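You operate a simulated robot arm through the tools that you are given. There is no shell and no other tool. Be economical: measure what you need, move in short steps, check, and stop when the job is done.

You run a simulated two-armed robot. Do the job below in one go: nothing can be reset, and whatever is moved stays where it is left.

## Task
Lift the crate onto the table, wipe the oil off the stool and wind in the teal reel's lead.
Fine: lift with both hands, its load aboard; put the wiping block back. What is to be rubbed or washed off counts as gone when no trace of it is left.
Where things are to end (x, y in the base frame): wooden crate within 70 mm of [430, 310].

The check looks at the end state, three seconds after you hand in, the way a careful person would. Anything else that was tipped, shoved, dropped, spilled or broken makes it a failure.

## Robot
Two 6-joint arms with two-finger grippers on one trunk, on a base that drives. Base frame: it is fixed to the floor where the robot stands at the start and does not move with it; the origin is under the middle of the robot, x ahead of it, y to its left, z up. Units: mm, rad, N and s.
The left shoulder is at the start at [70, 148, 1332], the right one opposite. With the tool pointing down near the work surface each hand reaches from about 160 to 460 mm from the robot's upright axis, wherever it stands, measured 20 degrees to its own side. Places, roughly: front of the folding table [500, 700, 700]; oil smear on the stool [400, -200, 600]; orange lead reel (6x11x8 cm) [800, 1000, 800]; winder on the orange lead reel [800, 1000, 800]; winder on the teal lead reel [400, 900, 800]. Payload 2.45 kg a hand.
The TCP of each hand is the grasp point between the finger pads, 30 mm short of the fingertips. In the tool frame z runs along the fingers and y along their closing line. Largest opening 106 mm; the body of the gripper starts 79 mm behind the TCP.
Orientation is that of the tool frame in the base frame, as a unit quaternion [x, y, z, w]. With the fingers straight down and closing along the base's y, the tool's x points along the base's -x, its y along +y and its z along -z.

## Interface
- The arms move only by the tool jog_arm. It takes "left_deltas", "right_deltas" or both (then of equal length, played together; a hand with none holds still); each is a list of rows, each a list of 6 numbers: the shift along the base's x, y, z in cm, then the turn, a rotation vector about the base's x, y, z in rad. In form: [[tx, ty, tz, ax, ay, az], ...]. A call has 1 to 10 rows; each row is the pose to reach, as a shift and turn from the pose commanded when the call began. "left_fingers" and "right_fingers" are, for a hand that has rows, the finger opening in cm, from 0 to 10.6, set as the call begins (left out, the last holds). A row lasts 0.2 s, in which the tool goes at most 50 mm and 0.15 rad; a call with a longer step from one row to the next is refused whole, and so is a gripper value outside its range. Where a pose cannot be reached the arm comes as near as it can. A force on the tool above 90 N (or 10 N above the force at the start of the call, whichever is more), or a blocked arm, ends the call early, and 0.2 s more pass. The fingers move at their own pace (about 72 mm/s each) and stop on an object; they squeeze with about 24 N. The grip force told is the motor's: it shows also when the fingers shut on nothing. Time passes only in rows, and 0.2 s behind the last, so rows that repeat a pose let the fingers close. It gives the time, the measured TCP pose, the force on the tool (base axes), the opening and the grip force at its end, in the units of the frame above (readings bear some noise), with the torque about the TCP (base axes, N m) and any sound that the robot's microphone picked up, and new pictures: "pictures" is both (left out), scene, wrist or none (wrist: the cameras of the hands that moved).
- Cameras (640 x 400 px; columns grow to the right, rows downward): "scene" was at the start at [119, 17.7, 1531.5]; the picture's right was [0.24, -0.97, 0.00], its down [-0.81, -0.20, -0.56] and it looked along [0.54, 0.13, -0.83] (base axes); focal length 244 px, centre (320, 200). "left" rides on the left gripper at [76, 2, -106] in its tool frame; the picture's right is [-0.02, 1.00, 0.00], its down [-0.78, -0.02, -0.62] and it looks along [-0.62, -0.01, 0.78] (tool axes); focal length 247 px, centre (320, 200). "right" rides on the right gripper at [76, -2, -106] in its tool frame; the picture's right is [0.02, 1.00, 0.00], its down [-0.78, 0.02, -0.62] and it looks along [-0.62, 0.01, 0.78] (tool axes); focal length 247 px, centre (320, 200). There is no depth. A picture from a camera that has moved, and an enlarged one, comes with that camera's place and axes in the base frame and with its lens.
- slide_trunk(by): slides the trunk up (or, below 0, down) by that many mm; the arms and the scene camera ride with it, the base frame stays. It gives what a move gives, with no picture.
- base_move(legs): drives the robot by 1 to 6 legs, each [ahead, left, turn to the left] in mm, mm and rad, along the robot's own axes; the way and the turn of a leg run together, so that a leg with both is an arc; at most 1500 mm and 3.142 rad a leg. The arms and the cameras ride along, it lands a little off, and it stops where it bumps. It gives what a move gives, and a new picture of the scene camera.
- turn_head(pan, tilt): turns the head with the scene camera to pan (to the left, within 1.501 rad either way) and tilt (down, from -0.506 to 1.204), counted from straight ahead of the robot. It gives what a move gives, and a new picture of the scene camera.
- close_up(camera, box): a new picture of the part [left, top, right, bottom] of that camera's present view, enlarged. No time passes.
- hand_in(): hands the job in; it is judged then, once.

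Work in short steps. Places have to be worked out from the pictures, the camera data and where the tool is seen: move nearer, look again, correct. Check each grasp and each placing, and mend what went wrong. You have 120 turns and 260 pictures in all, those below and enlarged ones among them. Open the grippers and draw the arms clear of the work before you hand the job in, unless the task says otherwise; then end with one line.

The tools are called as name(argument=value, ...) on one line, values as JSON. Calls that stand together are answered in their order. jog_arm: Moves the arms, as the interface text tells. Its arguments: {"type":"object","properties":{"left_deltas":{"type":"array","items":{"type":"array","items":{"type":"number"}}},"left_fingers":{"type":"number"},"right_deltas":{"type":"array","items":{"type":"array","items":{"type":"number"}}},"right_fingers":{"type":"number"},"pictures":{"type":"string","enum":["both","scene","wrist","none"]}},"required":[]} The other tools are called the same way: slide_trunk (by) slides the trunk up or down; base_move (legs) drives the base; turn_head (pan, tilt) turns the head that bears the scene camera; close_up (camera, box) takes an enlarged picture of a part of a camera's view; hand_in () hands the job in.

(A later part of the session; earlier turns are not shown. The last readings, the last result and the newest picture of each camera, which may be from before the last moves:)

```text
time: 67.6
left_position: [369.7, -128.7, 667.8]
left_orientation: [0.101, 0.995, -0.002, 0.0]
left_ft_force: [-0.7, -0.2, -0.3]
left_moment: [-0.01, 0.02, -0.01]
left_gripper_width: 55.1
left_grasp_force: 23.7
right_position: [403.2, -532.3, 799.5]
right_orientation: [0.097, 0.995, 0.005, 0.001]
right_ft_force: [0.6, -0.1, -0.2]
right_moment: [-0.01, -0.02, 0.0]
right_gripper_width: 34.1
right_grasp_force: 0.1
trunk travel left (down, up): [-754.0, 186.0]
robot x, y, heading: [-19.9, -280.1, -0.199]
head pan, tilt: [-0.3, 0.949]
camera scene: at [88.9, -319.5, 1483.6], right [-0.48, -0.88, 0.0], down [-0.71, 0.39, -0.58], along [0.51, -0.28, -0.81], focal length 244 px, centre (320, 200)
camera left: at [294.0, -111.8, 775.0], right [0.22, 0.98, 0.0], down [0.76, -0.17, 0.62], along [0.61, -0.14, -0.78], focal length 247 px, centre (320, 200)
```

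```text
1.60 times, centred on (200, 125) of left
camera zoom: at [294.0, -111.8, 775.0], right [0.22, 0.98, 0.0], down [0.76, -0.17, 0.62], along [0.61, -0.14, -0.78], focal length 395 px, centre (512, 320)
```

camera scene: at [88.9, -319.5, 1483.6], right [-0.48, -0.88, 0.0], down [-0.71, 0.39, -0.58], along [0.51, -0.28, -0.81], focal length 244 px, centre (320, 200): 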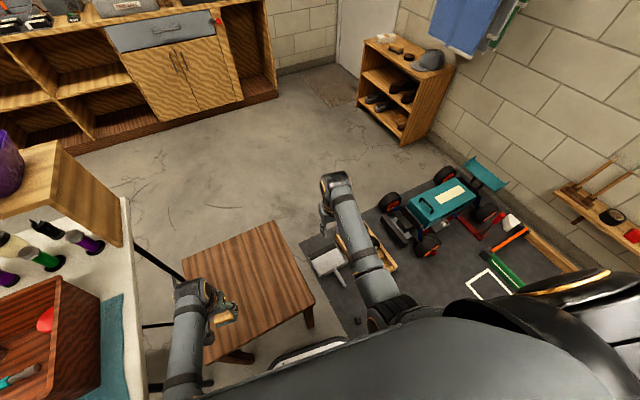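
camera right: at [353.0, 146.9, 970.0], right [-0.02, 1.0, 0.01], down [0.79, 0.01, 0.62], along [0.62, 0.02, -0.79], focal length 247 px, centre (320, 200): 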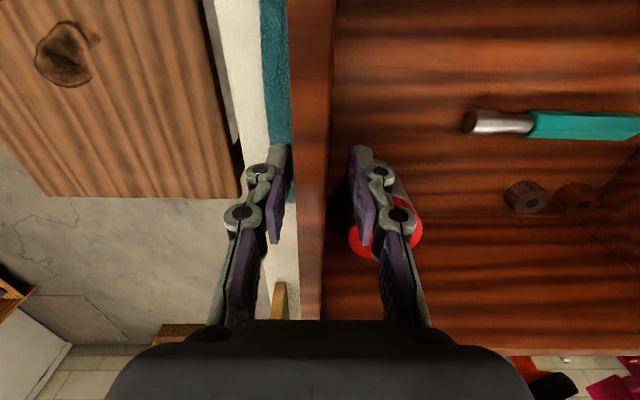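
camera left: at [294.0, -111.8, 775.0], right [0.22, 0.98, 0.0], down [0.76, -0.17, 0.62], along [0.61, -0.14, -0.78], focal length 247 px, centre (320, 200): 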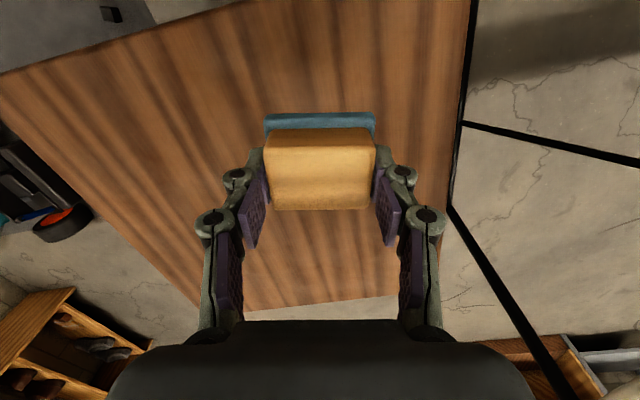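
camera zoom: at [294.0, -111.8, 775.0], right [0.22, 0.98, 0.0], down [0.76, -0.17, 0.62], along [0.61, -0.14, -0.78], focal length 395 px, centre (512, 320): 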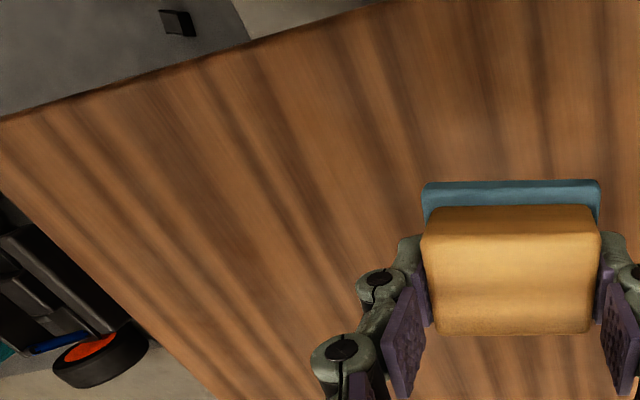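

The step was too long; I split it.

jog_arm(left_deltas=[[0, 1, 4, 0, 0, 0], [0, 2, 8, 0, 0, 0], [1, 4, 12, 0, 0, 0], [1.5, 6, 15.5, 0, 0, 0], [2, 8, 19, 0, 0, 0], [3, 10, 22, 0, 0, 0]], pictures="none")

close_up(camera="scene", box=[190, 230, 300, 340])

close_up(camera="left", box=[0, 0, 400, 250])

```text
time: 69.0
left_position: [400.5, -29.4, 888.4]
left_orientation: [0.1, 0.995, -0.001, -0.001]
left_ft_force: [0.3, -0.8, -0.6]
left_moment: [0.0, 0.0, -0.02]
left_gripper_width: 55.1
left_grasp_force: 24.3
right_position: [404.8, -532.3, 798.5]
right_orientation: [0.097, 0.995, 0.005, -0.003]
right_ft_force: [-0.3, 0.9, -0.5]
right_moment: [-0.01, 0.0, -0.04]
right_gripper_width: 33.9
right_grasp_force: 0.0
trunk travel left (down, up): [-754.0, 186.0]
robot x, y, heading: [-21.4, -275.4, -0.197]
head pan, tilt: [-0.3, 0.949]
```

```text
3.64 times, centred on (245, 285) of scene
camera zoom: at [90.9, -319.5, 1483.5], right [-0.48, -0.88, 0.0], down [-0.72, 0.39, -0.58], along [0.51, -0.28, -0.81], focal length 887 px, centre (593, -109)
```

zoom: 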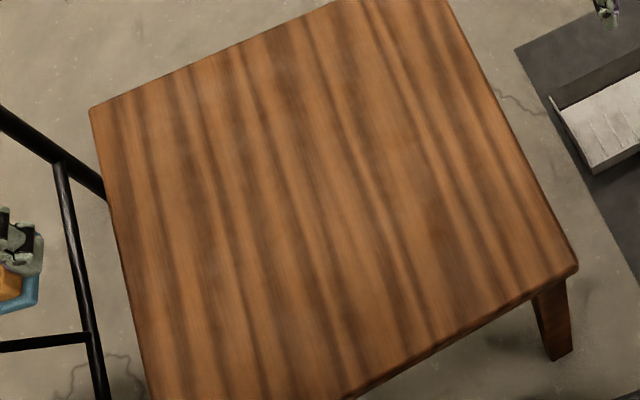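

```text
1.60 times, centred on (200, 125) of left
camera zoom: at [325.8, -12.7, 995.1], right [0.22, 0.98, 0.0], down [0.77, -0.17, 0.62], along [0.6, -0.14, -0.78], focal length 395 px, centre (512, 320)
```

zoom: 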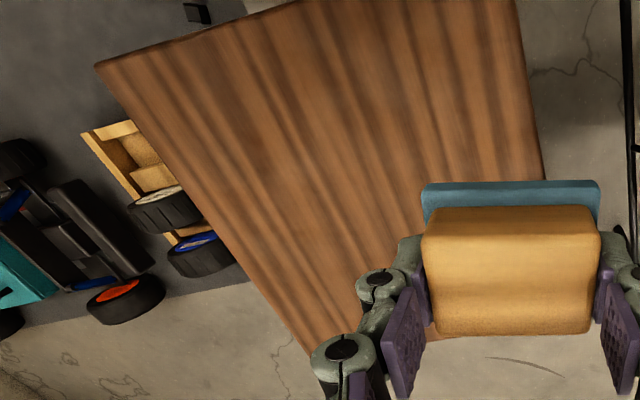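

I zoom hard on exactly the former smear area.

close_up(camera="scene", box=[222, 272, 272, 314])

close_up(camera="left", box=[120, 20, 270, 120])

```text
9.52 times, centred on (247, 293) of scene
camera zoom: at [90.9, -319.5, 1483.5], right [-0.48, -0.88, 0.0], down [-0.72, 0.39, -0.58], along [0.51, -0.28, -0.81], focal length 2322 px, centre (1015, -686)
```

zoom: 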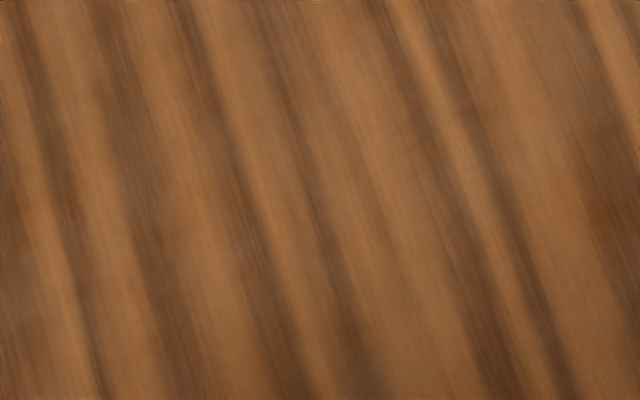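

```text
4.00 times, centred on (195, 70) of left
camera zoom: at [325.8, -12.7, 995.1], right [0.22, 0.98, 0.0], down [0.77, -0.17, 0.62], along [0.6, -0.14, -0.78], focal length 988 px, centre (820, 720)
```

zoom: 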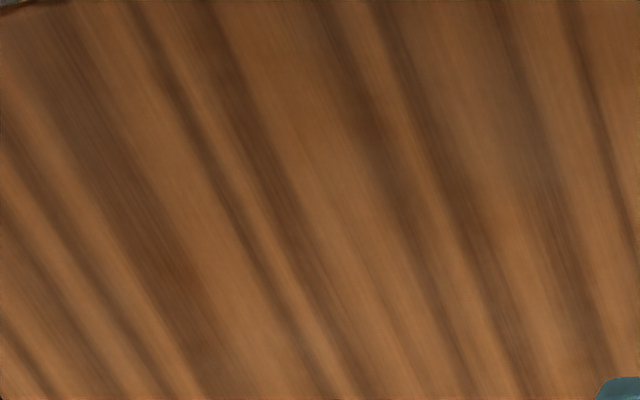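

It looks clean, but a faint grey sheen near [358, −149] makes me do one more full scrub for safety.

jog_arm(left_deltas=[[-0.5, -2.5, -4, 0, 0, 0], [-1, -5, -8, 0, 0, 0], [-1.5, -7, -12, 0, 0, 0], [-2, -9, -16, 0, 0, 0], [-2.5, -11, -20, 0, 0, 0], [-2.5, -11.5, -24, 0, 0, 0], [-2.5, -12, -28, 0, 0, 0], [-2.5, -12, -28.9, 0, 0, 0], [-4.5, -12, -28.9, 0, 0, 0], [-4.5, -9, -28.9, 0, 0, 0]], pictures="none")

```text
time: 71.2
left_position: [356.2, -119.5, 598.4]
left_orientation: [0.099, 0.995, -0.001, -0.001]
left_ft_force: [-0.9, -2.2, 6.0]
left_moment: [0.04, -0.04, 0.0]
left_gripper_width: 54.9
left_grasp_force: 24.1
right_position: [404.1, -532.5, 800.1]
right_orientation: [0.097, 0.995, 0.005, -0.002]
right_ft_force: [-0.1, -0.2, 0.5]
right_moment: [-0.05, 0.02, 0.0]
right_gripper_width: 34.0
right_grasp_force: 0.0
trunk travel left (down, up): [-754.0, 186.0]
robot x, y, heading: [-23.7, -272.8, -0.199]
head pan, tilt: [-0.3, 0.949]
```

Light contact (6 N); I scrub wide passes over the whole region.

jog_arm(left_deltas=[[0, -4, -0.1, 0, 0, 0], [0, -8, -0.1, 0, 0, 0], [0, -11, -0.1, 0, 0, 0], [2, -13, -0.1, 0, 0, 0], [2, -9, -0.1, 0, 0, 0], [2, -5, -0.1, 0, 0, 0], [2, -1, -0.1, 0, 0, 0], [4, -1, -0.1, 0, 0, 0], [4, -5, -0.1, 0, 0, 0], [4, -9, -0.1, 0, 0, 0]], pictures="none")

jog_arm(left_deltas=[[0, -4, 0, 0, 0, 0], [0, -6, 0, 0, 0, 0], [2, -6, 0, 0, 0, 0], [2, -2, 0, 0, 0, 0], [2, 2, 0, 0, 0, 0], [2, 6, 0, 0, 0, 0], [4, 6, 0, 0, 0, 0], [4, 2, 0, 0, 0, 0], [4, -2, 0, 0, 0, 0], [4, -5, 0, 0, 0, 0]], pictures="none")

jog_arm(left_deltas=[[1.5, -3, 0, 0, 0, 0], [1.5, 1, 0, 0, 0, 0], [1.5, 5, 0, 0, 0, 0], [1.5, 6, 4, 0, 0, 0], [1, 7.5, 8.5, 0, 0, 0], [0, 9, 13, 0, 0, 0], [-1, 11, 17, 0, 0, 0], [-2, 13, 21, 0, 0, 0], [-3, 15, 25, 0, 0, 0], [-3, 17, 29, 0, 0, 0]], pictures="scene")

close_up(camera="scene", box=[190, 230, 300, 340])

close_up(camera="left", box=[0, 0, 400, 250])

```text
time: 73.4
left_position: [393.8, -211.6, 599.1]
left_orientation: [0.1, 0.995, 0.001, 0.002]
left_ft_force: [-0.7, 8.5, 25.7]
left_moment: [0.27, 0.15, -0.06]
left_gripper_width: 55.1
left_grasp_force: 23.9
right_position: [402.7, -534.1, 800.6]
right_orientation: [0.096, 0.995, 0.006, -0.001]
right_ft_force: [-0.1, 0.4, 0.3]
right_moment: [-0.01, 0.01, 0.04]
right_gripper_width: 34.0
right_grasp_force: 0.0
trunk travel left (down, up): [-754.0, 186.0]
robot x, y, heading: [-19.7, -276.0, -0.19]
head pan, tilt: [-0.3, 0.949]
```

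```text
time: 75.6
left_position: [434.5, -257.6, 599.2]
left_orientation: [0.101, 0.995, 0.0, 0.001]
left_ft_force: [0.3, 8.2, 22.7]
left_moment: [0.41, -0.02, -0.02]
left_gripper_width: 55.5
left_grasp_force: 24.2
right_position: [402.0, -532.3, 799.4]
right_orientation: [0.098, 0.995, 0.005, 0.0]
right_ft_force: [0.8, -0.6, 0.0]
right_moment: [0.02, 0.0, 0.01]
right_gripper_width: 33.9
right_grasp_force: 0.1
trunk travel left (down, up): [-754.0, 186.0]
robot x, y, heading: [-20.4, -277.8, -0.193]
head pan, tilt: [-0.3, 0.949]
```

```text
time: 77.8
left_position: [404.8, -88.7, 887.9]
left_orientation: [0.099, 0.995, 0.0, 0.001]
left_ft_force: [0.3, 0.4, -0.2]
left_moment: [0.0, -0.02, -0.03]
left_gripper_width: 55.0
left_grasp_force: 24.1
left hand out of reach, approached as far as the arm can: row 1
right_position: [404.1, -532.0, 799.0]
right_orientation: [0.097, 0.995, 0.004, -0.001]
right_ft_force: [0.7, -0.4, -0.3]
right_moment: [0.0, 0.01, 0.02]
right_gripper_width: 33.8
right_grasp_force: 0.1
trunk travel left (down, up): [-754.0, 186.0]
robot x, y, heading: [-20.1, -278.3, -0.195]
head pan, tilt: [-0.3, 0.949]
camera scene: at [90.3, -319.1, 1483.6], right [-0.48, -0.88, 0.0], down [-0.72, 0.39, -0.58], along [0.51, -0.28, -0.81], focal length 244 px, centre (320, 200)
```

scene: 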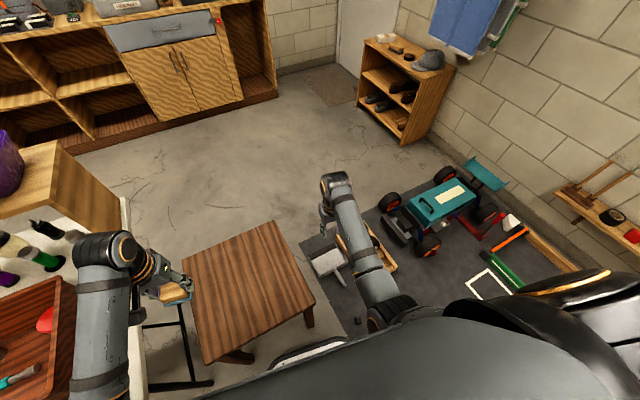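

```text
3.64 times, centred on (245, 285) of scene
camera zoom: at [90.3, -319.1, 1483.6], right [-0.48, -0.88, 0.0], down [-0.72, 0.39, -0.58], along [0.51, -0.28, -0.81], focal length 887 px, centre (593, -109)
```

zoom: 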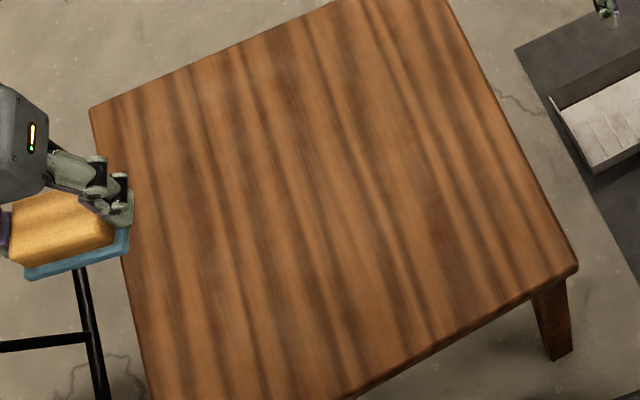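

```text
1.60 times, centred on (200, 125) of left
camera zoom: at [329.6, -71.4, 994.1], right [0.22, 0.98, 0.0], down [0.77, -0.17, 0.62], along [0.61, -0.14, -0.78], focal length 395 px, centre (512, 320)
```

zoom: 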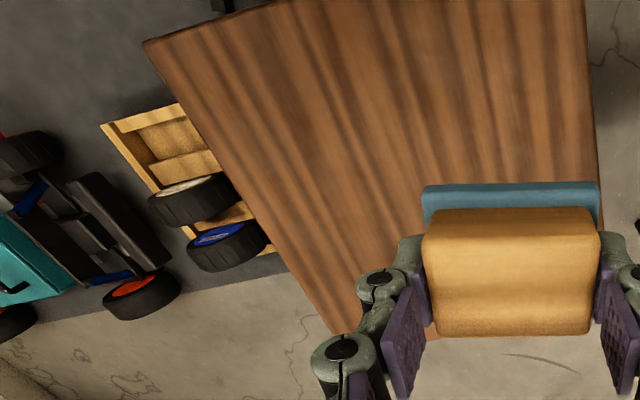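

The stool is clean and unmoved. I raise the trunk, back away turning straight again, and drive left toward the block's place.

slide_trunk(by=150)

base_move(legs=[[-220, 0, 0.195], [0, 740, 0]])

turn_head(pan=0.3, tilt=0.9)

```text
time: 79.5
left_position: [404.9, -89.2, 1038.3]
left_orientation: [0.1, 0.995, 0.0, 0.0]
left_ft_force: [-0.6, -0.1, -0.3]
left_moment: [-0.02, 0.03, 0.0]
left_gripper_width: 55.1
left_grasp_force: 23.9
right_position: [404.9, -533.1, 948.9]
right_orientation: [0.097, 0.995, 0.006, -0.002]
right_ft_force: [0.1, -0.1, 0.5]
right_moment: [-0.02, 0.01, 0.04]
right_gripper_width: 34.2
right_grasp_force: 0.0
trunk travel left (down, up): [-904.0, 36.0]
robot x, y, heading: [-24.3, -276.4, -0.192]
head pan, tilt: [-0.3, 0.949]
```

```text
time: 84.8
left_position: [144.6, 749.5, 1038.2]
left_orientation: [0.003, 1.0, 0.0, 0.0]
left_ft_force: [0.3, 0.2, -0.6]
left_moment: [-0.01, 0.02, 0.01]
left_gripper_width: 55.1
left_grasp_force: 23.6
right_position: [229.1, 315.9, 950.0]
right_orientation: [0.002, 1.0, 0.005, -0.002]
right_ft_force: [0.0, 0.0, 0.0]
right_moment: [0.01, 0.0, -0.04]
right_gripper_width: 34.2
right_grasp_force: 0.0
trunk travel left (down, up): [-904.0, 36.0]
robot x, y, heading: [-237.2, 484.6, -0.002]
head pan, tilt: [-0.3, 0.949]
camera scene: at [-120.1, 463.1, 1633.6], right [-0.3, -0.95, 0.0], down [-0.78, 0.24, -0.58], along [0.56, -0.17, -0.81], focal length 244 px, centre (320, 200)
```

scene: 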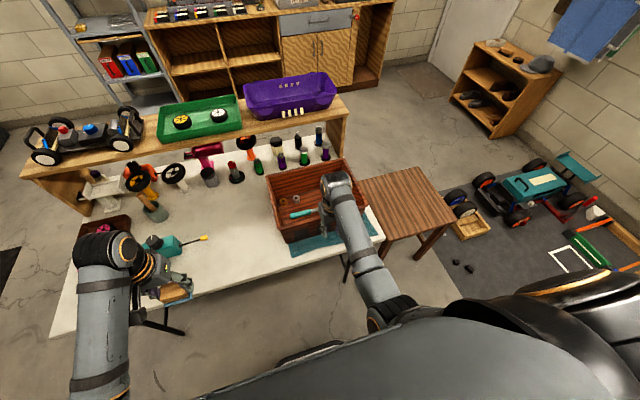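

```text
time: 85.8
left_position: [144.4, 751.5, 1038.1]
left_orientation: [0.004, 1.0, 0.0, -0.001]
left_ft_force: [0.4, -0.2, -0.5]
left_moment: [0.0, 0.0, -0.03]
left_gripper_width: 55.4
left_grasp_force: 24.5
right_position: [228.9, 314.8, 949.1]
right_orientation: [0.002, 1.0, 0.005, -0.001]
right_ft_force: [-0.3, 0.8, 0.8]
right_moment: [0.01, -0.01, 0.02]
right_gripper_width: 33.9
right_grasp_force: 0.0
trunk travel left (down, up): [-904.0, 36.0]
robot x, y, heading: [-236.9, 487.1, -0.006]
head pan, tilt: [0.3, 0.901]
camera scene: at [-117.3, 507.6, 1637.2], right [0.29, -0.96, 0.0], down [-0.75, -0.23, -0.62], along [0.59, 0.18, -0.78], focal length 244 px, centre (320, 200)
```

scene: 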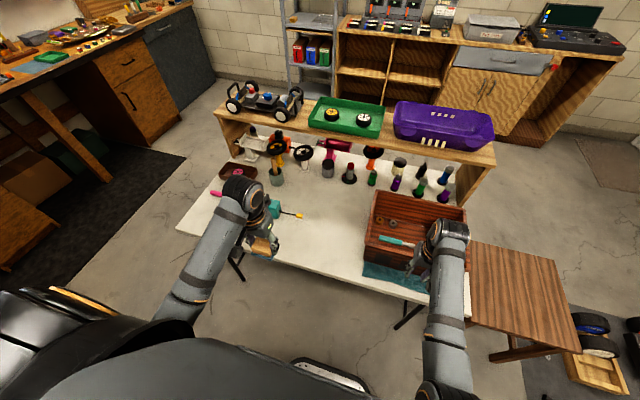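

I raise the trunk 30 mm more for rim clearance, drive forward, then bring the block above its old spot.

slide_trunk(by=30)

base_move(legs=[[197, -5, 0]])

jog_arm(left_deltas=[[0.3, -1, -3.5, 0, 0, 0], [0.6, -2, -7, 0, 0, 0], [1, -3.5, -10, 0, 0, 0], [1.5, -5.5, -13, 0, 0, 0], [2, -7.5, -15, 0, 0, 0], [2.4, -9.5, -16.5, 0, 0, 0], [2.7, -11.5, -17.5, 0, 0, 0], [2.7, -12.5, -18.8, 0, 0, 0], [2.7, -12.5, -18.8, 0, 0, 0]], pictures="wrist")

```text
time: 86.6
left_position: [144.7, 751.9, 1067.7]
left_orientation: [0.004, 1.0, -0.001, 0.0]
left_ft_force: [0.1, 0.4, -0.8]
left_moment: [0.0, 0.0, 0.0]
left_gripper_width: 55.0
left_grasp_force: 24.2
right_position: [228.6, 315.6, 979.0]
right_orientation: [0.001, 1.0, 0.005, -0.002]
right_ft_force: [-0.2, 0.7, -0.4]
right_moment: [0.01, -0.01, -0.02]
right_gripper_width: 33.9
right_grasp_force: 0.0
trunk travel left (down, up): [-934.0, 6.0]
robot x, y, heading: [-239.9, 483.7, -0.002]
head pan, tilt: [0.3, 0.901]
```

```text
time: 88.2
left_position: [337.9, 744.7, 1069.4]
left_orientation: [0.004, 1.0, -0.001, 0.001]
left_ft_force: [-0.2, 0.3, -0.9]
left_moment: [0.01, -0.03, 0.01]
left_gripper_width: 55.0
left_grasp_force: 23.7
right_position: [423.7, 309.7, 979.5]
right_orientation: [0.001, 1.0, 0.005, 0.0]
right_ft_force: [-0.9, -0.6, 0.5]
right_moment: [0.03, -0.02, 0.02]
right_gripper_width: 34.0
right_grasp_force: 0.1
trunk travel left (down, up): [-934.0, 6.0]
robot x, y, heading: [-42.5, 483.1, -0.004]
head pan, tilt: [0.3, 0.901]
camera scene: at [74.9, 502.4, 1667.6], right [0.29, -0.96, 0.0], down [-0.75, -0.23, -0.62], along [0.6, 0.18, -0.78], focal length 244 px, centre (320, 200)
```

scene: 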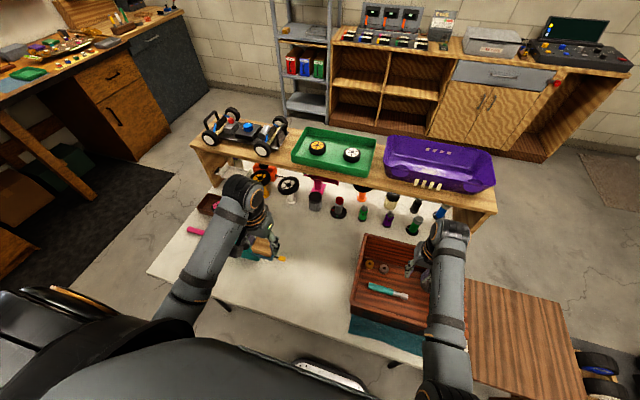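

```text
time: 90.2
left_position: [366.0, 621.8, 878.3]
left_orientation: [0.005, 1.0, 0.001, -0.001]
left_ft_force: [-0.3, 0.5, -0.7]
left_moment: [-0.01, 0.03, 0.0]
left_gripper_width: 55.0
left_grasp_force: 24.2
right_position: [425.6, 310.8, 979.0]
right_orientation: [0.001, 1.0, 0.005, -0.002]
right_ft_force: [0.1, -0.5, 0.1]
right_moment: [-0.03, -0.04, -0.01]
right_gripper_width: 34.0
right_grasp_force: 0.0
trunk travel left (down, up): [-934.0, 6.0]
robot x, y, heading: [-40.2, 482.4, -0.0]
head pan, tilt: [0.3, 0.901]
camera left: at [290.5, 623.6, 984.8], right [0.03, 1.0, 0.0], down [0.78, -0.02, 0.62], along [0.62, -0.02, -0.78], focal length 247 px, centre (320, 200)
```

left: 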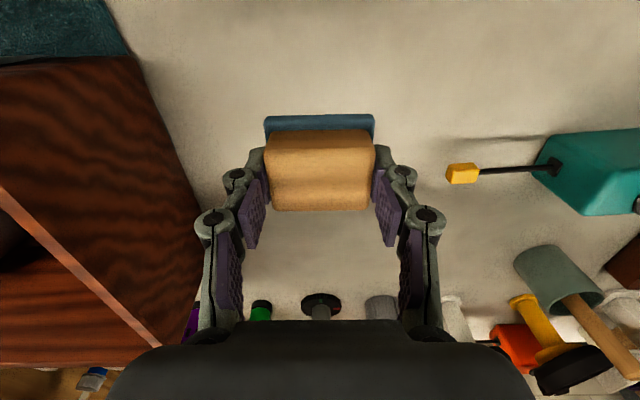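

Now down toward the original spot [368, 626]; first to z ≈ 785.

jog_arm(left_deltas=[[0.2, 0.4, -3, 0, 0, 0], [0.2, 0.4, -6, 0, 0, 0], [0.2, 0.4, -8.5, 0, 0, 0], [0.2, 0.4, -9.3, 0, 0, 0], [0.2, 0.4, -9.3, 0, 0, 0]], pictures="none")

jog_arm(left_deltas=[[0, 0, -0.2, 0, 0, 0], [0, 0, -0.4, 0, 0, 0], [0, 0, -0.5, 0, 0, 0]], pictures="none")

```text
time: 91.4
left_position: [371.2, 623.1, 787.3]
left_orientation: [0.005, 1.0, -0.001, 0.001]
left_ft_force: [0.3, 0.0, -1.1]
left_moment: [0.03, -0.01, 0.01]
left_gripper_width: 55.1
left_grasp_force: 23.9
right_position: [425.2, 309.8, 979.7]
right_orientation: [0.002, 1.0, 0.005, -0.001]
right_ft_force: [0.1, 0.4, -0.7]
right_moment: [0.0, -0.03, 0.01]
right_gripper_width: 34.1
right_grasp_force: 0.0
trunk travel left (down, up): [-934.0, 6.0]
robot x, y, heading: [-40.7, 480.0, -0.002]
head pan, tilt: [0.3, 0.901]
```

```text
time: 92.2
left_position: [369.7, 623.1, 781.0]
left_orientation: [0.004, 1.0, -0.001, 0.0]
left_ft_force: [-0.6, -0.2, -0.5]
left_moment: [0.02, 0.0, -0.03]
left_gripper_width: 55.1
left_grasp_force: 24.7
right_position: [425.2, 309.4, 978.9]
right_orientation: [0.002, 1.0, 0.005, -0.001]
right_ft_force: [0.4, 0.4, 0.3]
right_moment: [0.0, -0.02, 0.02]
right_gripper_width: 33.7
right_grasp_force: 0.2
trunk travel left (down, up): [-934.0, 6.0]
robot x, y, heading: [-41.1, 484.7, -0.006]
head pan, tilt: [0.3, 0.901]
```

Just above contact; I go 2 mm steps further.

jog_arm(left_deltas=[[0, 0.2, -0.2, 0, 0, 0], [0, 0.2, -0.3, 0, 0, 0]], pictures="none")

```text
time: 92.8
left_position: [370.3, 626.2, 779.0]
left_orientation: [0.003, 1.0, 0.0, 0.001]
left_ft_force: [-1.5, -1.0, 11.5]
left_moment: [0.07, -0.04, 0.06]
left_gripper_width: 54.8
left_grasp_force: 24.3
right_position: [423.6, 309.7, 979.6]
right_orientation: [0.002, 1.0, 0.005, -0.002]
right_ft_force: [0.0, -0.3, 0.1]
right_moment: [-0.03, 0.0, -0.01]
right_gripper_width: 34.0
right_grasp_force: 0.1
trunk travel left (down, up): [-934.0, 6.0]
robot x, y, heading: [-42.3, 483.2, -0.008]
head pan, tilt: [0.3, 0.901]
```

Contact (11 N) at the old spot; I release and lift.

jog_arm(left_deltas=[[0, 0, 0.1, 0, 0, 0], [0, 0, 0.1, 0, 0, 0], [0, 0, 0.1, 0, 0, 0]], left_fingers=9, pictures="none")

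jog_arm(left_deltas=[[0, 0, 3, 0, 0, 0], [0, 0, 7, 0, 0, 0], [1, 0, 11, 0, 0, 0], [2.5, 0, 15, 0, 0, 0], [4, 0, 18, 0, 0, 0], [5, 0.5, 20, 0, 0, 0]], left_fingers=9, pictures="wrist")

```text
time: 93.6
left_position: [370.5, 626.7, 780.3]
left_orientation: [0.005, 1.0, -0.001, 0.001]
left_ft_force: [-0.3, -0.6, -0.4]
left_moment: [-0.01, -0.03, 0.01]
left_gripper_width: 89.9
left_grasp_force: 0.2
right_position: [425.8, 310.6, 979.4]
right_orientation: [0.003, 1.0, 0.005, -0.002]
right_ft_force: [0.5, -0.6, 0.4]
right_moment: [-0.01, -0.01, -0.01]
right_gripper_width: 34.2
right_grasp_force: 0.0
trunk travel left (down, up): [-934.0, 6.0]
robot x, y, heading: [-41.2, 480.3, -0.01]
head pan, tilt: [0.3, 0.901]
```

```text
time: 95.0
left_position: [421.2, 630.8, 980.1]
left_orientation: [0.005, 1.0, 0.0, 0.0]
left_ft_force: [0.4, 0.0, -0.3]
left_moment: [0.0, 0.03, 0.01]
left_gripper_width: 90.1
left_grasp_force: 0.1
right_position: [426.2, 310.4, 980.4]
right_orientation: [0.002, 1.0, 0.006, -0.001]
right_ft_force: [0.6, 0.2, 0.5]
right_moment: [0.04, 0.0, -0.02]
right_gripper_width: 34.3
right_grasp_force: 0.1
trunk travel left (down, up): [-934.0, 6.0]
robot x, y, heading: [-45.1, 480.5, -0.008]
head pan, tilt: [0.3, 0.901]
camera left: at [344.3, 633.3, 1086.1], right [0.03, 1.0, 0.0], down [0.78, -0.02, 0.62], along [0.62, -0.02, -0.78], focal length 247 px, centre (320, 200)
```

left: 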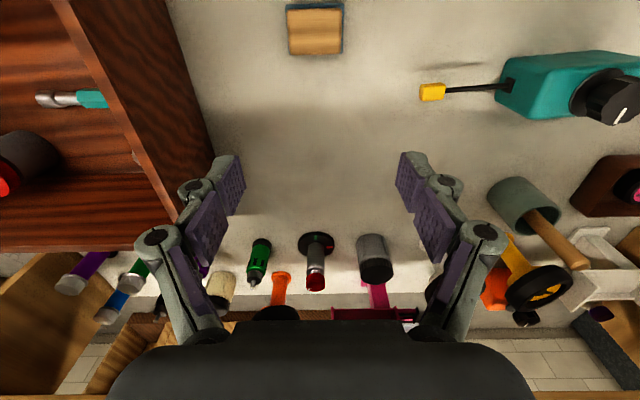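

The block is back in place. Next, the teal reel: I drive left so that the left hand comes over it and look closely.

base_move(legs=[[0, 290, 0]])

close_up(camera="left", box=[100, 0, 580, 300])

close_up(camera="scene", box=[130, 150, 330, 300])

```text
time: 97.0
left_position: [421.6, 919.5, 979.4]
left_orientation: [0.005, 1.0, 0.001, 0.0]
left_ft_force: [0.0, 0.8, 0.1]
left_moment: [-0.02, 0.0, 0.0]
left_gripper_width: 90.0
left_grasp_force: 0.0
right_position: [427.4, 597.7, 979.2]
right_orientation: [0.003, 1.0, 0.006, -0.002]
right_ft_force: [0.3, 0.5, -0.3]
right_moment: [0.06, -0.01, -0.04]
right_gripper_width: 34.2
right_grasp_force: 0.1
trunk travel left (down, up): [-934.0, 6.0]
robot x, y, heading: [-38.4, 770.4, -0.009]
head pan, tilt: [0.3, 0.901]
camera scene: at [80.7, 790.0, 1667.3], right [0.29, -0.96, 0.0], down [-0.75, -0.23, -0.62], along [0.59, 0.18, -0.78], focal length 244 px, centre (320, 200)
```

scene: 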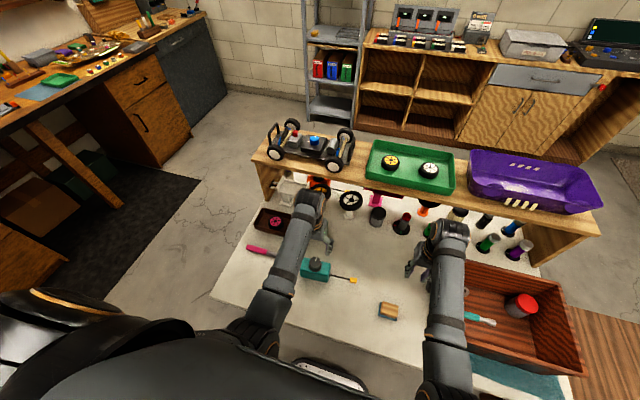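

```text
1.33 times, centred on (340, 150) of left
camera zoom: at [344.7, 921.6, 1085.7], right [0.03, 1.0, 0.0], down [0.78, -0.02, 0.62], along [0.62, -0.02, -0.78], focal length 329 px, centre (293, 267)
```

zoom: 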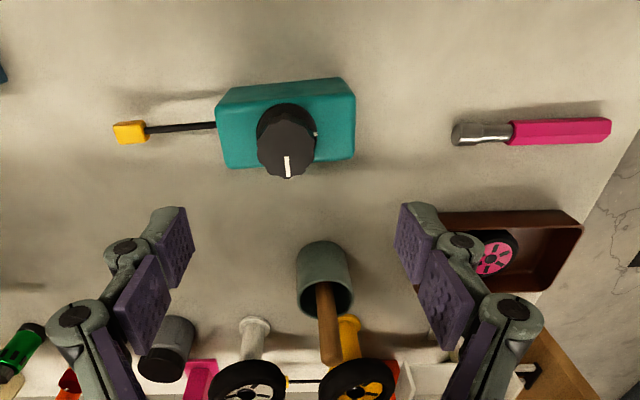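

```text
2.67 times, centred on (230, 225) of scene
camera zoom: at [80.7, 790.0, 1667.3], right [0.29, -0.96, 0.0], down [-0.75, -0.23, -0.62], along [0.59, 0.18, -0.78], focal length 650 px, centre (560, 133)
```

zoom: 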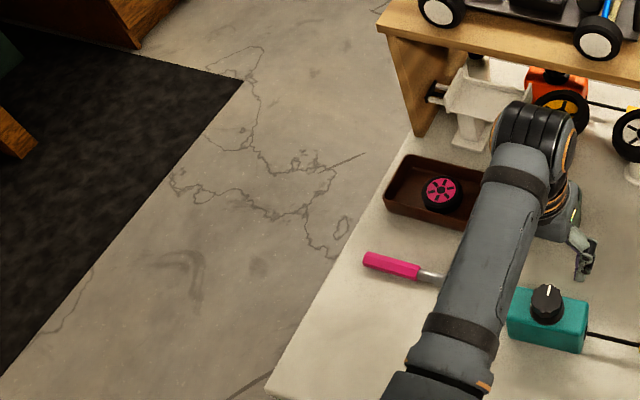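

I enlarge the knob to see any markings on it and the reel.

close_up(camera="left", box=[160, 40, 400, 190])

close_up(camera="scene", box=[290, 240, 370, 300])

```text
2.67 times, centred on (280, 115) of left
camera zoom: at [344.7, 921.6, 1085.7], right [0.03, 1.0, 0.0], down [0.78, -0.02, 0.62], along [0.62, -0.02, -0.78], focal length 659 px, centre (427, 427)
```

zoom: 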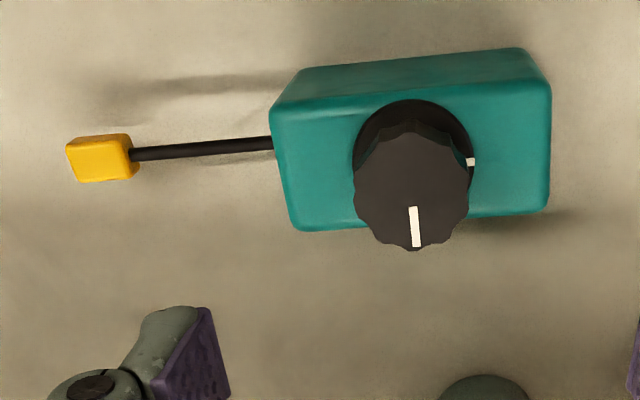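

```text
6.67 times, centred on (330, 270) of scene
camera zoom: at [80.7, 790.0, 1667.3], right [0.29, -0.96, 0.0], down [-0.75, -0.23, -0.62], along [0.59, 0.18, -0.78], focal length 1625 px, centre (253, -267)
```

zoom: 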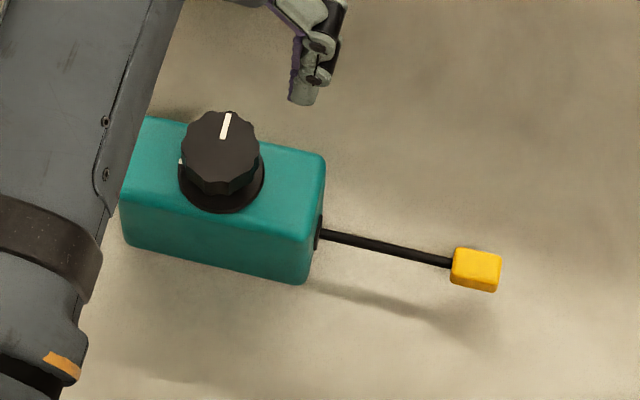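

The knob (≈41 mm across, vertical axis) is about at [422, 913], top z ≈ 857. I lower the trunk 50 mm, centre the hand over it and look.

slide_trunk(by=-50)

jog_arm(left_deltas=[[0, -0.6, 0, -0.01, 0, 0.01], [0, -0.6, 0, -0.01, 0, 0.01]], left_fingers=8, pictures="both")

```text
time: 97.9
left_position: [421.7, 921.2, 929.3]
left_orientation: [0.005, 1.0, -0.001, 0.0]
left_ft_force: [-0.1, -0.5, 0.2]
left_moment: [0.02, 0.0, -0.01]
left_gripper_width: 90.0
left_grasp_force: 0.1
right_position: [426.1, 599.7, 929.2]
right_orientation: [0.003, 1.0, 0.005, -0.002]
right_ft_force: [0.0, 0.5, -0.2]
right_moment: [0.04, -0.01, -0.01]
right_gripper_width: 33.9
right_grasp_force: 0.1
trunk travel left (down, up): [-884.0, 56.0]
robot x, y, heading: [-41.4, 768.3, -0.001]
head pan, tilt: [0.3, 0.901]
```

```text
time: 98.5
left_position: [421.7, 919.5, 928.5]
left_orientation: [0.0, 1.0, -0.001, 0.0]
left_ft_force: [0.4, -0.1, 0.1]
left_moment: [0.0, 0.01, 0.0]
left_gripper_width: 80.0
left_grasp_force: 0.0
right_position: [425.6, 598.8, 929.5]
right_orientation: [0.003, 1.0, 0.005, -0.002]
right_ft_force: [-0.3, -0.1, -0.9]
right_moment: [0.0, -0.04, -0.01]
right_gripper_width: 33.8
right_grasp_force: 0.0
trunk travel left (down, up): [-884.0, 56.0]
robot x, y, heading: [-41.3, 769.3, -0.004]
head pan, tilt: [0.3, 0.901]
camera scene: at [80.5, 792.6, 1617.2], right [0.29, -0.96, 0.0], down [-0.75, -0.23, -0.62], along [0.59, 0.18, -0.78], focal length 244 px, centre (320, 200)
camera left: at [344.6, 921.5, 1034.5], right [0.02, 1.0, 0.0], down [0.78, -0.01, 0.62], along [0.62, -0.01, -0.78], focal length 247 px, centre (320, 200)
```

scene: 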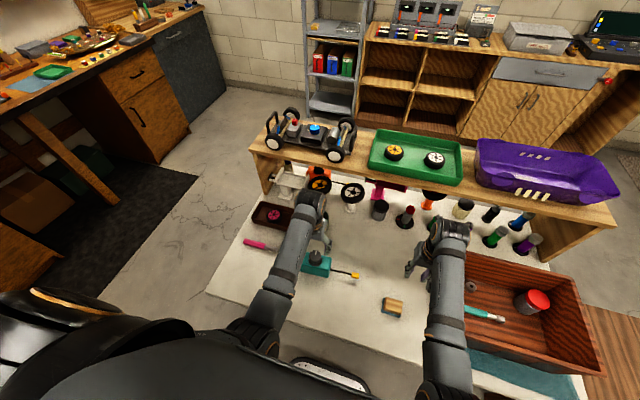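
left: 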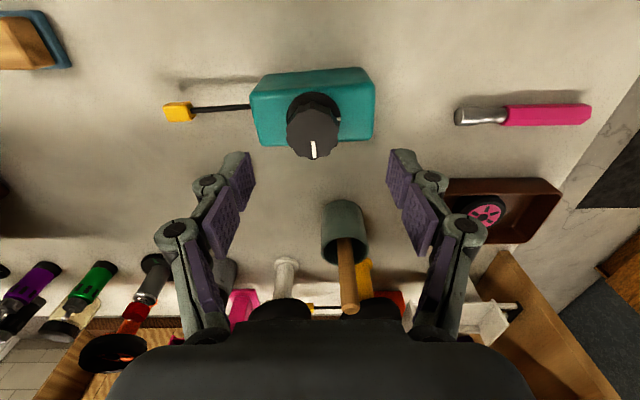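

Knob centre confirmed at [423, 914], top z ≈ 850. I shift and descend to z ≈ 880 for a check.

jog_arm(left_deltas=[[0.1, -0.6, -2, 0, 0, 0], [0.1, -0.6, -4.8, 0, 0, 0], [0.1, -0.6, -4.8, 0, 0, 0]], pictures="wrist")

```text
time: 99.3
left_position: [422.5, 907.9, 881.6]
left_orientation: [0.0, 1.0, -0.006, -0.001]
left_ft_force: [-0.7, -0.9, 0.3]
left_moment: [0.0, -0.03, 0.03]
left_gripper_width: 80.0
left_grasp_force: 0.0
right_position: [426.4, 599.5, 929.7]
right_orientation: [0.002, 1.0, 0.005, -0.002]
right_ft_force: [-0.4, -0.1, 0.3]
right_moment: [-0.02, 0.01, 0.01]
right_gripper_width: 34.1
right_grasp_force: 0.1
trunk travel left (down, up): [-884.0, 56.0]
robot x, y, heading: [-45.6, 770.1, -0.001]
head pan, tilt: [0.3, 0.901]
camera left: at [345.6, 911.2, 987.6], right [0.02, 1.0, -0.01], down [0.78, -0.01, 0.62], along [0.62, -0.02, -0.78], focal length 247 px, centre (320, 200)
```

left: 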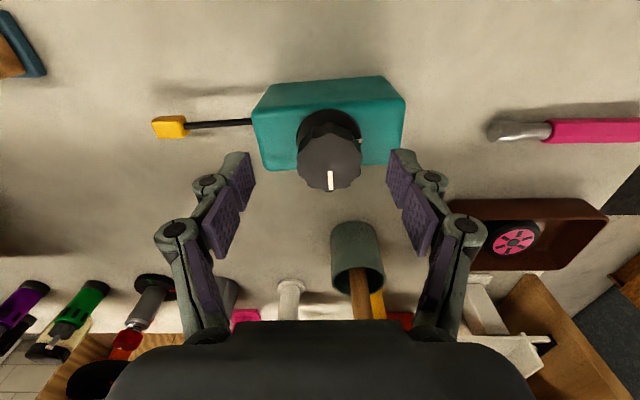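

Knob top z ≈ 848, centre [424, 914.6]. I shift 6.5 mm in y and descend to z ≈ 857 (tips ≈ 827), then close.

jog_arm(left_deltas=[[0.1, 0.65, 0, 0.01, 0, 0], [0.1, 0.65, -1.2, 0.01, 0, 0], [0.1, 0.65, -2.5, 0.01, 0, 0], [0.1, 0.65, -2.5, 0.01, 0, 0]], pictures="wrist")

```text
time: 100.3
left_position: [424.0, 914.1, 856.7]
left_orientation: [0.001, 1.0, -0.001, 0.0]
left_ft_force: [0.5, 0.5, -0.2]
left_moment: [0.01, 0.02, 0.03]
left_gripper_width: 80.0
left_grasp_force: 0.1
right_position: [426.3, 600.9, 930.0]
right_orientation: [0.003, 1.0, 0.005, -0.001]
right_ft_force: [0.3, 0.6, 0.3]
right_moment: [-0.02, 0.01, -0.04]
right_gripper_width: 33.9
right_grasp_force: 0.0
trunk travel left (down, up): [-884.0, 56.0]
robot x, y, heading: [-38.8, 769.7, -0.006]
head pan, tilt: [0.3, 0.901]
camera left: at [347.2, 916.3, 962.5], right [0.02, 1.0, 0.0], down [0.78, -0.02, 0.62], along [0.62, -0.01, -0.78], focal length 247 px, centre (320, 200)
```

left: 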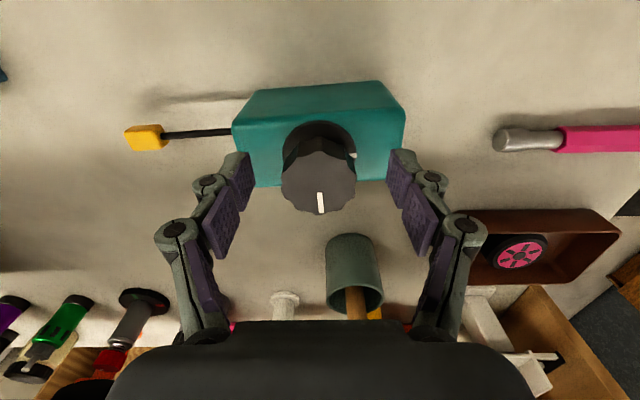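

Aligned. I close on the knob.

jog_arm(left_deltas=[[0, 0, 0, 0, 0, 0], [0, 0, 0, 0, 0, 0], [0, 0, 0, 0, 0, 0]], left_fingers=0, pictures="none")

jog_arm(left_deltas=[[0, 0, 0, 0, 0, -0.1], [0, 0, 0, 0, 0, -0.2], [0, 0, 0, 0, 0, -0.3], [0, 0, 0, 0, 0, -0.4], [0, 0, 0, 0, 0, -0.5]], pictures="wrist")

```text
time: 101.1
left_position: [423.7, 915.2, 856.5]
left_orientation: [0.0, 1.0, -0.002, 0.001]
left_ft_force: [0.7, -0.2, 0.5]
left_moment: [-0.04, 0.03, -0.02]
left_gripper_width: 39.9
left_grasp_force: 23.8
right_position: [425.3, 598.8, 929.5]
right_orientation: [0.003, 1.0, 0.005, -0.002]
right_ft_force: [0.5, 0.1, 1.0]
right_moment: [0.0, 0.04, 0.01]
right_gripper_width: 33.9
right_grasp_force: 0.2
trunk travel left (down, up): [-884.0, 56.0]
robot x, y, heading: [-42.8, 771.1, -0.004]
head pan, tilt: [0.3, 0.901]
```

```text
time: 102.3
left_position: [423.5, 915.4, 857.4]
left_orientation: [0.248, 0.969, -0.001, 0.0]
left_ft_force: [2.3, 1.3, 5.0]
left_moment: [0.05, -0.11, -0.01]
left_gripper_width: 40.0
left_grasp_force: 23.7
right_position: [426.6, 599.4, 930.0]
right_orientation: [0.003, 1.0, 0.006, -0.002]
right_ft_force: [-0.4, -0.3, 0.3]
right_moment: [0.02, -0.02, 0.01]
right_gripper_width: 34.0
right_grasp_force: 0.0
trunk travel left (down, up): [-884.0, 56.0]
robot x, y, heading: [-41.3, 772.8, -0.003]
head pan, tilt: [0.3, 0.901]
camera left: at [357.2, 953.3, 962.6], right [0.5, 0.87, 0.0], down [0.68, -0.39, 0.62], along [0.54, -0.31, -0.78], focal length 247 px, centre (320, 200)
```

left: 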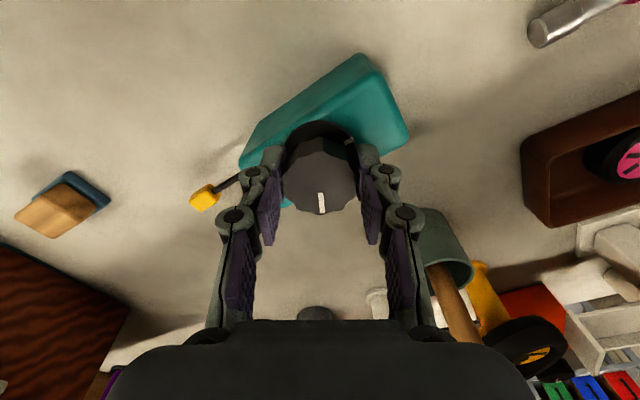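

The knob turns with the hand and the plug moved ≈ 11 mm toward the reel: clockwise winds in. I continue clockwise.

jog_arm(left_deltas=[[0, 0, 0, 0, 0, -0.12], [0, 0, 0, 0, 0, -0.24], [0, 0, 0, 0, 0, -0.36], [0, 0, 0, 0, 0, -0.48], [0, 0, 0, 0, 0, -0.6], [0, 0, 0, 0, 0, -0.72], [0, 0, 0, 0, 0, -0.84], [0, 0, 0, 0, 0, -0.96], [0, 0, 0, 0, 0, -1.0]], pictures="both")

```text
time: 104.3
left_position: [421.9, 915.0, 855.6]
left_orientation: [0.682, 0.731, -0.001, -0.001]
left_ft_force: [1.3, -1.1, 5.5]
left_moment: [0.1, -0.03, -0.01]
left_gripper_width: 40.0
left_grasp_force: 24.2
right_position: [425.8, 599.5, 929.3]
right_orientation: [0.003, 1.0, 0.006, -0.002]
right_ft_force: [-0.2, 0.1, -0.2]
right_moment: [0.01, -0.01, -0.02]
right_gripper_width: 33.9
right_grasp_force: 0.1
trunk travel left (down, up): [-884.0, 56.0]
robot x, y, heading: [-40.7, 770.6, -0.004]
head pan, tilt: [0.3, 0.901]
camera scene: at [80.2, 792.1, 1617.3], right [0.29, -0.96, 0.0], down [-0.75, -0.23, -0.62], along [0.59, 0.18, -0.78], focal length 244 px, centre (320, 200)
camera left: at [419.0, 991.2, 962.5], right [1.0, 0.05, 0.0], down [0.04, -0.78, 0.62], along [0.03, -0.62, -0.78], focal length 247 px, centre (320, 200)
```

scene: 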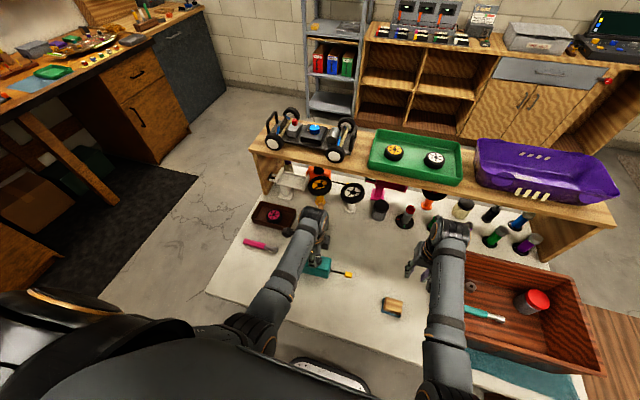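
left: 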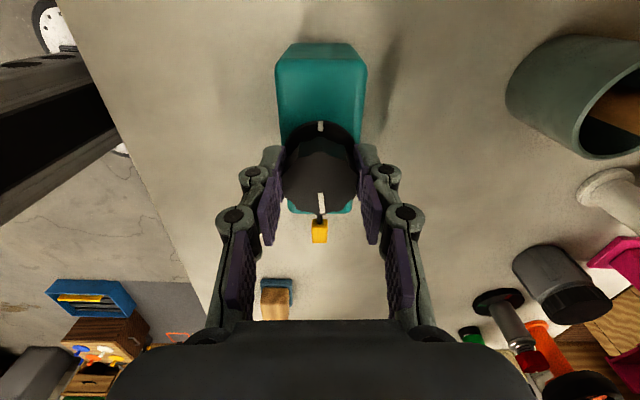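

The plug is at y ≈ 809 now. I continue another ~1 rad clockwise.

jog_arm(left_deltas=[[0, 0, 0, 0, 0, -0.12], [0, 0, 0, 0, 0, -0.24], [0, 0, 0, 0, 0, -0.36], [0, 0, 0, 0, 0, -0.48], [0, 0, 0, 0, 0, -0.6], [0, 0, 0, 0, 0, -0.72], [0, 0, 0, 0, 0, -0.84], [0, 0, 0, 0, 0, -0.96], [0, 0, 0, 0, 0, -1.0]], pictures="wrist")

```text
time: 106.3
left_position: [422.8, 914.9, 856.4]
left_orientation: [0.949, 0.314, 0.0, -0.001]
left_ft_force: [-1.4, -0.6, 1.8]
left_moment: [-0.03, 0.12, -0.02]
left_gripper_width: 40.1
left_grasp_force: 23.4
right_position: [426.0, 598.8, 928.8]
right_orientation: [0.002, 1.0, 0.005, -0.002]
right_ft_force: [-0.2, -0.3, -0.5]
right_moment: [0.01, 0.02, 0.02]
right_gripper_width: 34.1
right_grasp_force: 0.1
trunk travel left (down, up): [-884.0, 56.0]
robot x, y, heading: [-41.0, 768.9, -0.006]
head pan, tilt: [0.3, 0.901]
camera left: at [484.9, 958.9, 962.4], right [0.58, -0.82, 0.0], down [-0.64, -0.45, 0.62], along [-0.51, -0.36, -0.78], focal length 247 px, centre (320, 200)
```

left: 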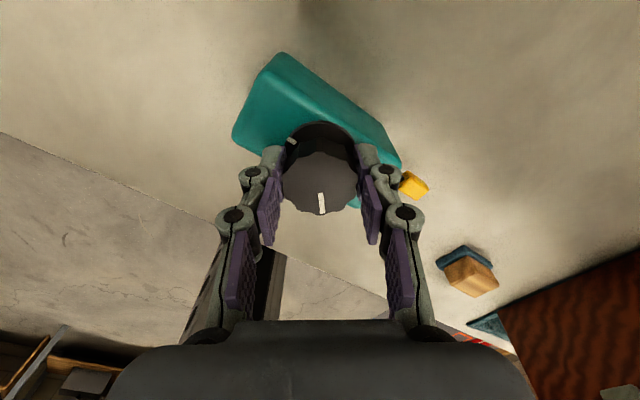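

Nearly in. I continue with smaller reach, watching the torque.

jog_arm(left_deltas=[[0, 0, 0, 0, 0, -0.12], [0, 0, 0, 0, 0, -0.24], [0, 0, 0, 0, 0, -0.36], [0, 0, 0, 0, 0, -0.48], [0, 0, 0, 0, 0, -0.6]], pictures="wrist")

close_up(camera="left", box=[220, 40, 460, 240])

```text
time: 107.5
left_position: [431.2, 904.5, 849.8]
left_orientation: [1.0, 0.031, 0.002, -0.004]
left_ft_force: [-2.8, 5.2, 15.9]
left_moment: [0.09, 0.01, -0.06]
left_gripper_width: 40.1
left_grasp_force: 24.0
left hand out of reach, approached as far as the arm can: row 5
right_position: [423.7, 599.7, 930.5]
right_orientation: [0.002, 1.0, 0.006, 0.0]
right_ft_force: [-0.1, 0.5, -0.3]
right_moment: [-0.01, -0.02, -0.04]
right_gripper_width: 34.0
right_grasp_force: 0.1
trunk travel left (down, up): [-884.0, 56.0]
robot x, y, heading: [-42.6, 772.9, -0.009]
head pan, tilt: [0.3, 0.901]
camera left: at [506.8, 907.4, 956.9], right [0.04, -1.0, -0.01], down [-0.78, -0.04, 0.62], along [-0.62, -0.02, -0.79], focal length 247 px, centre (320, 200)
```

left: 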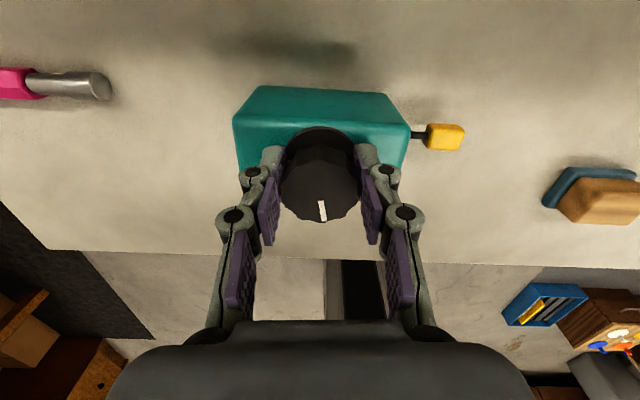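

```text
2.00 times, centred on (340, 140) of left
camera zoom: at [506.8, 907.4, 956.9], right [0.04, -1.0, -0.01], down [-0.78, -0.04, 0.62], along [-0.62, -0.02, -0.79], focal length 494 px, centre (280, 320)
```

zoom: 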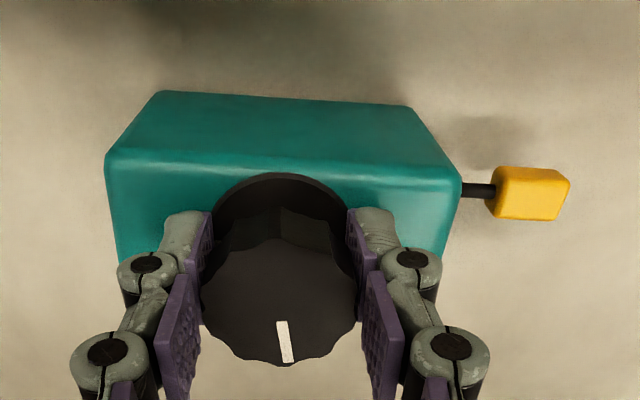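

The wrist reached its limit and the hand drifted ~12 mm, likely dragging the reel. I turn back 0.15 rad, which brings the hand (and the reel) back to its commanded spot, and look.

jog_arm(left_deltas=[[0, 0, 0, 0, 0, 0.08], [0, 0, 0, 0, 0, 0.15], [0, 0, 0, 0, 0, 0.15]], pictures="wrist")

```text
time: 108.3
left_position: [430.9, 904.9, 848.2]
left_orientation: [0.995, 0.096, 0.002, -0.001]
left_ft_force: [1.6, 4.0, 16.3]
left_moment: [0.08, -0.07, 0.0]
left_gripper_width: 39.6
left_grasp_force: 24.2
right_position: [425.3, 599.3, 929.9]
right_orientation: [0.003, 1.0, 0.005, -0.001]
right_ft_force: [-0.1, 0.1, 0.3]
right_moment: [-0.01, 0.0, 0.01]
right_gripper_width: 34.0
right_grasp_force: 0.0
trunk travel left (down, up): [-884.0, 56.0]
robot x, y, heading: [-38.8, 769.1, -0.006]
head pan, tilt: [0.3, 0.901]
camera left: at [506.0, 917.5, 955.6], right [0.17, -0.99, 0.0], down [-0.77, -0.13, 0.62], along [-0.61, -0.1, -0.79], focal length 247 px, centre (320, 200)
```

left: 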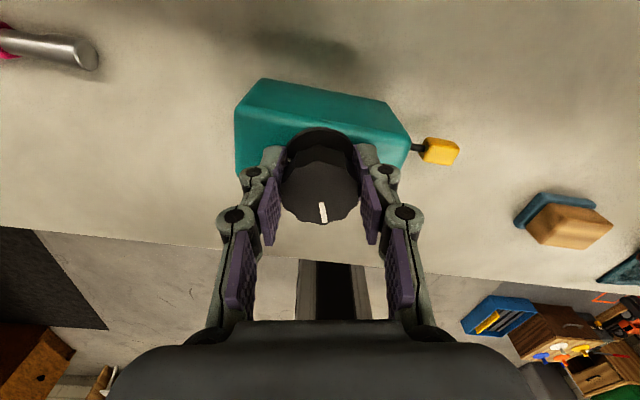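

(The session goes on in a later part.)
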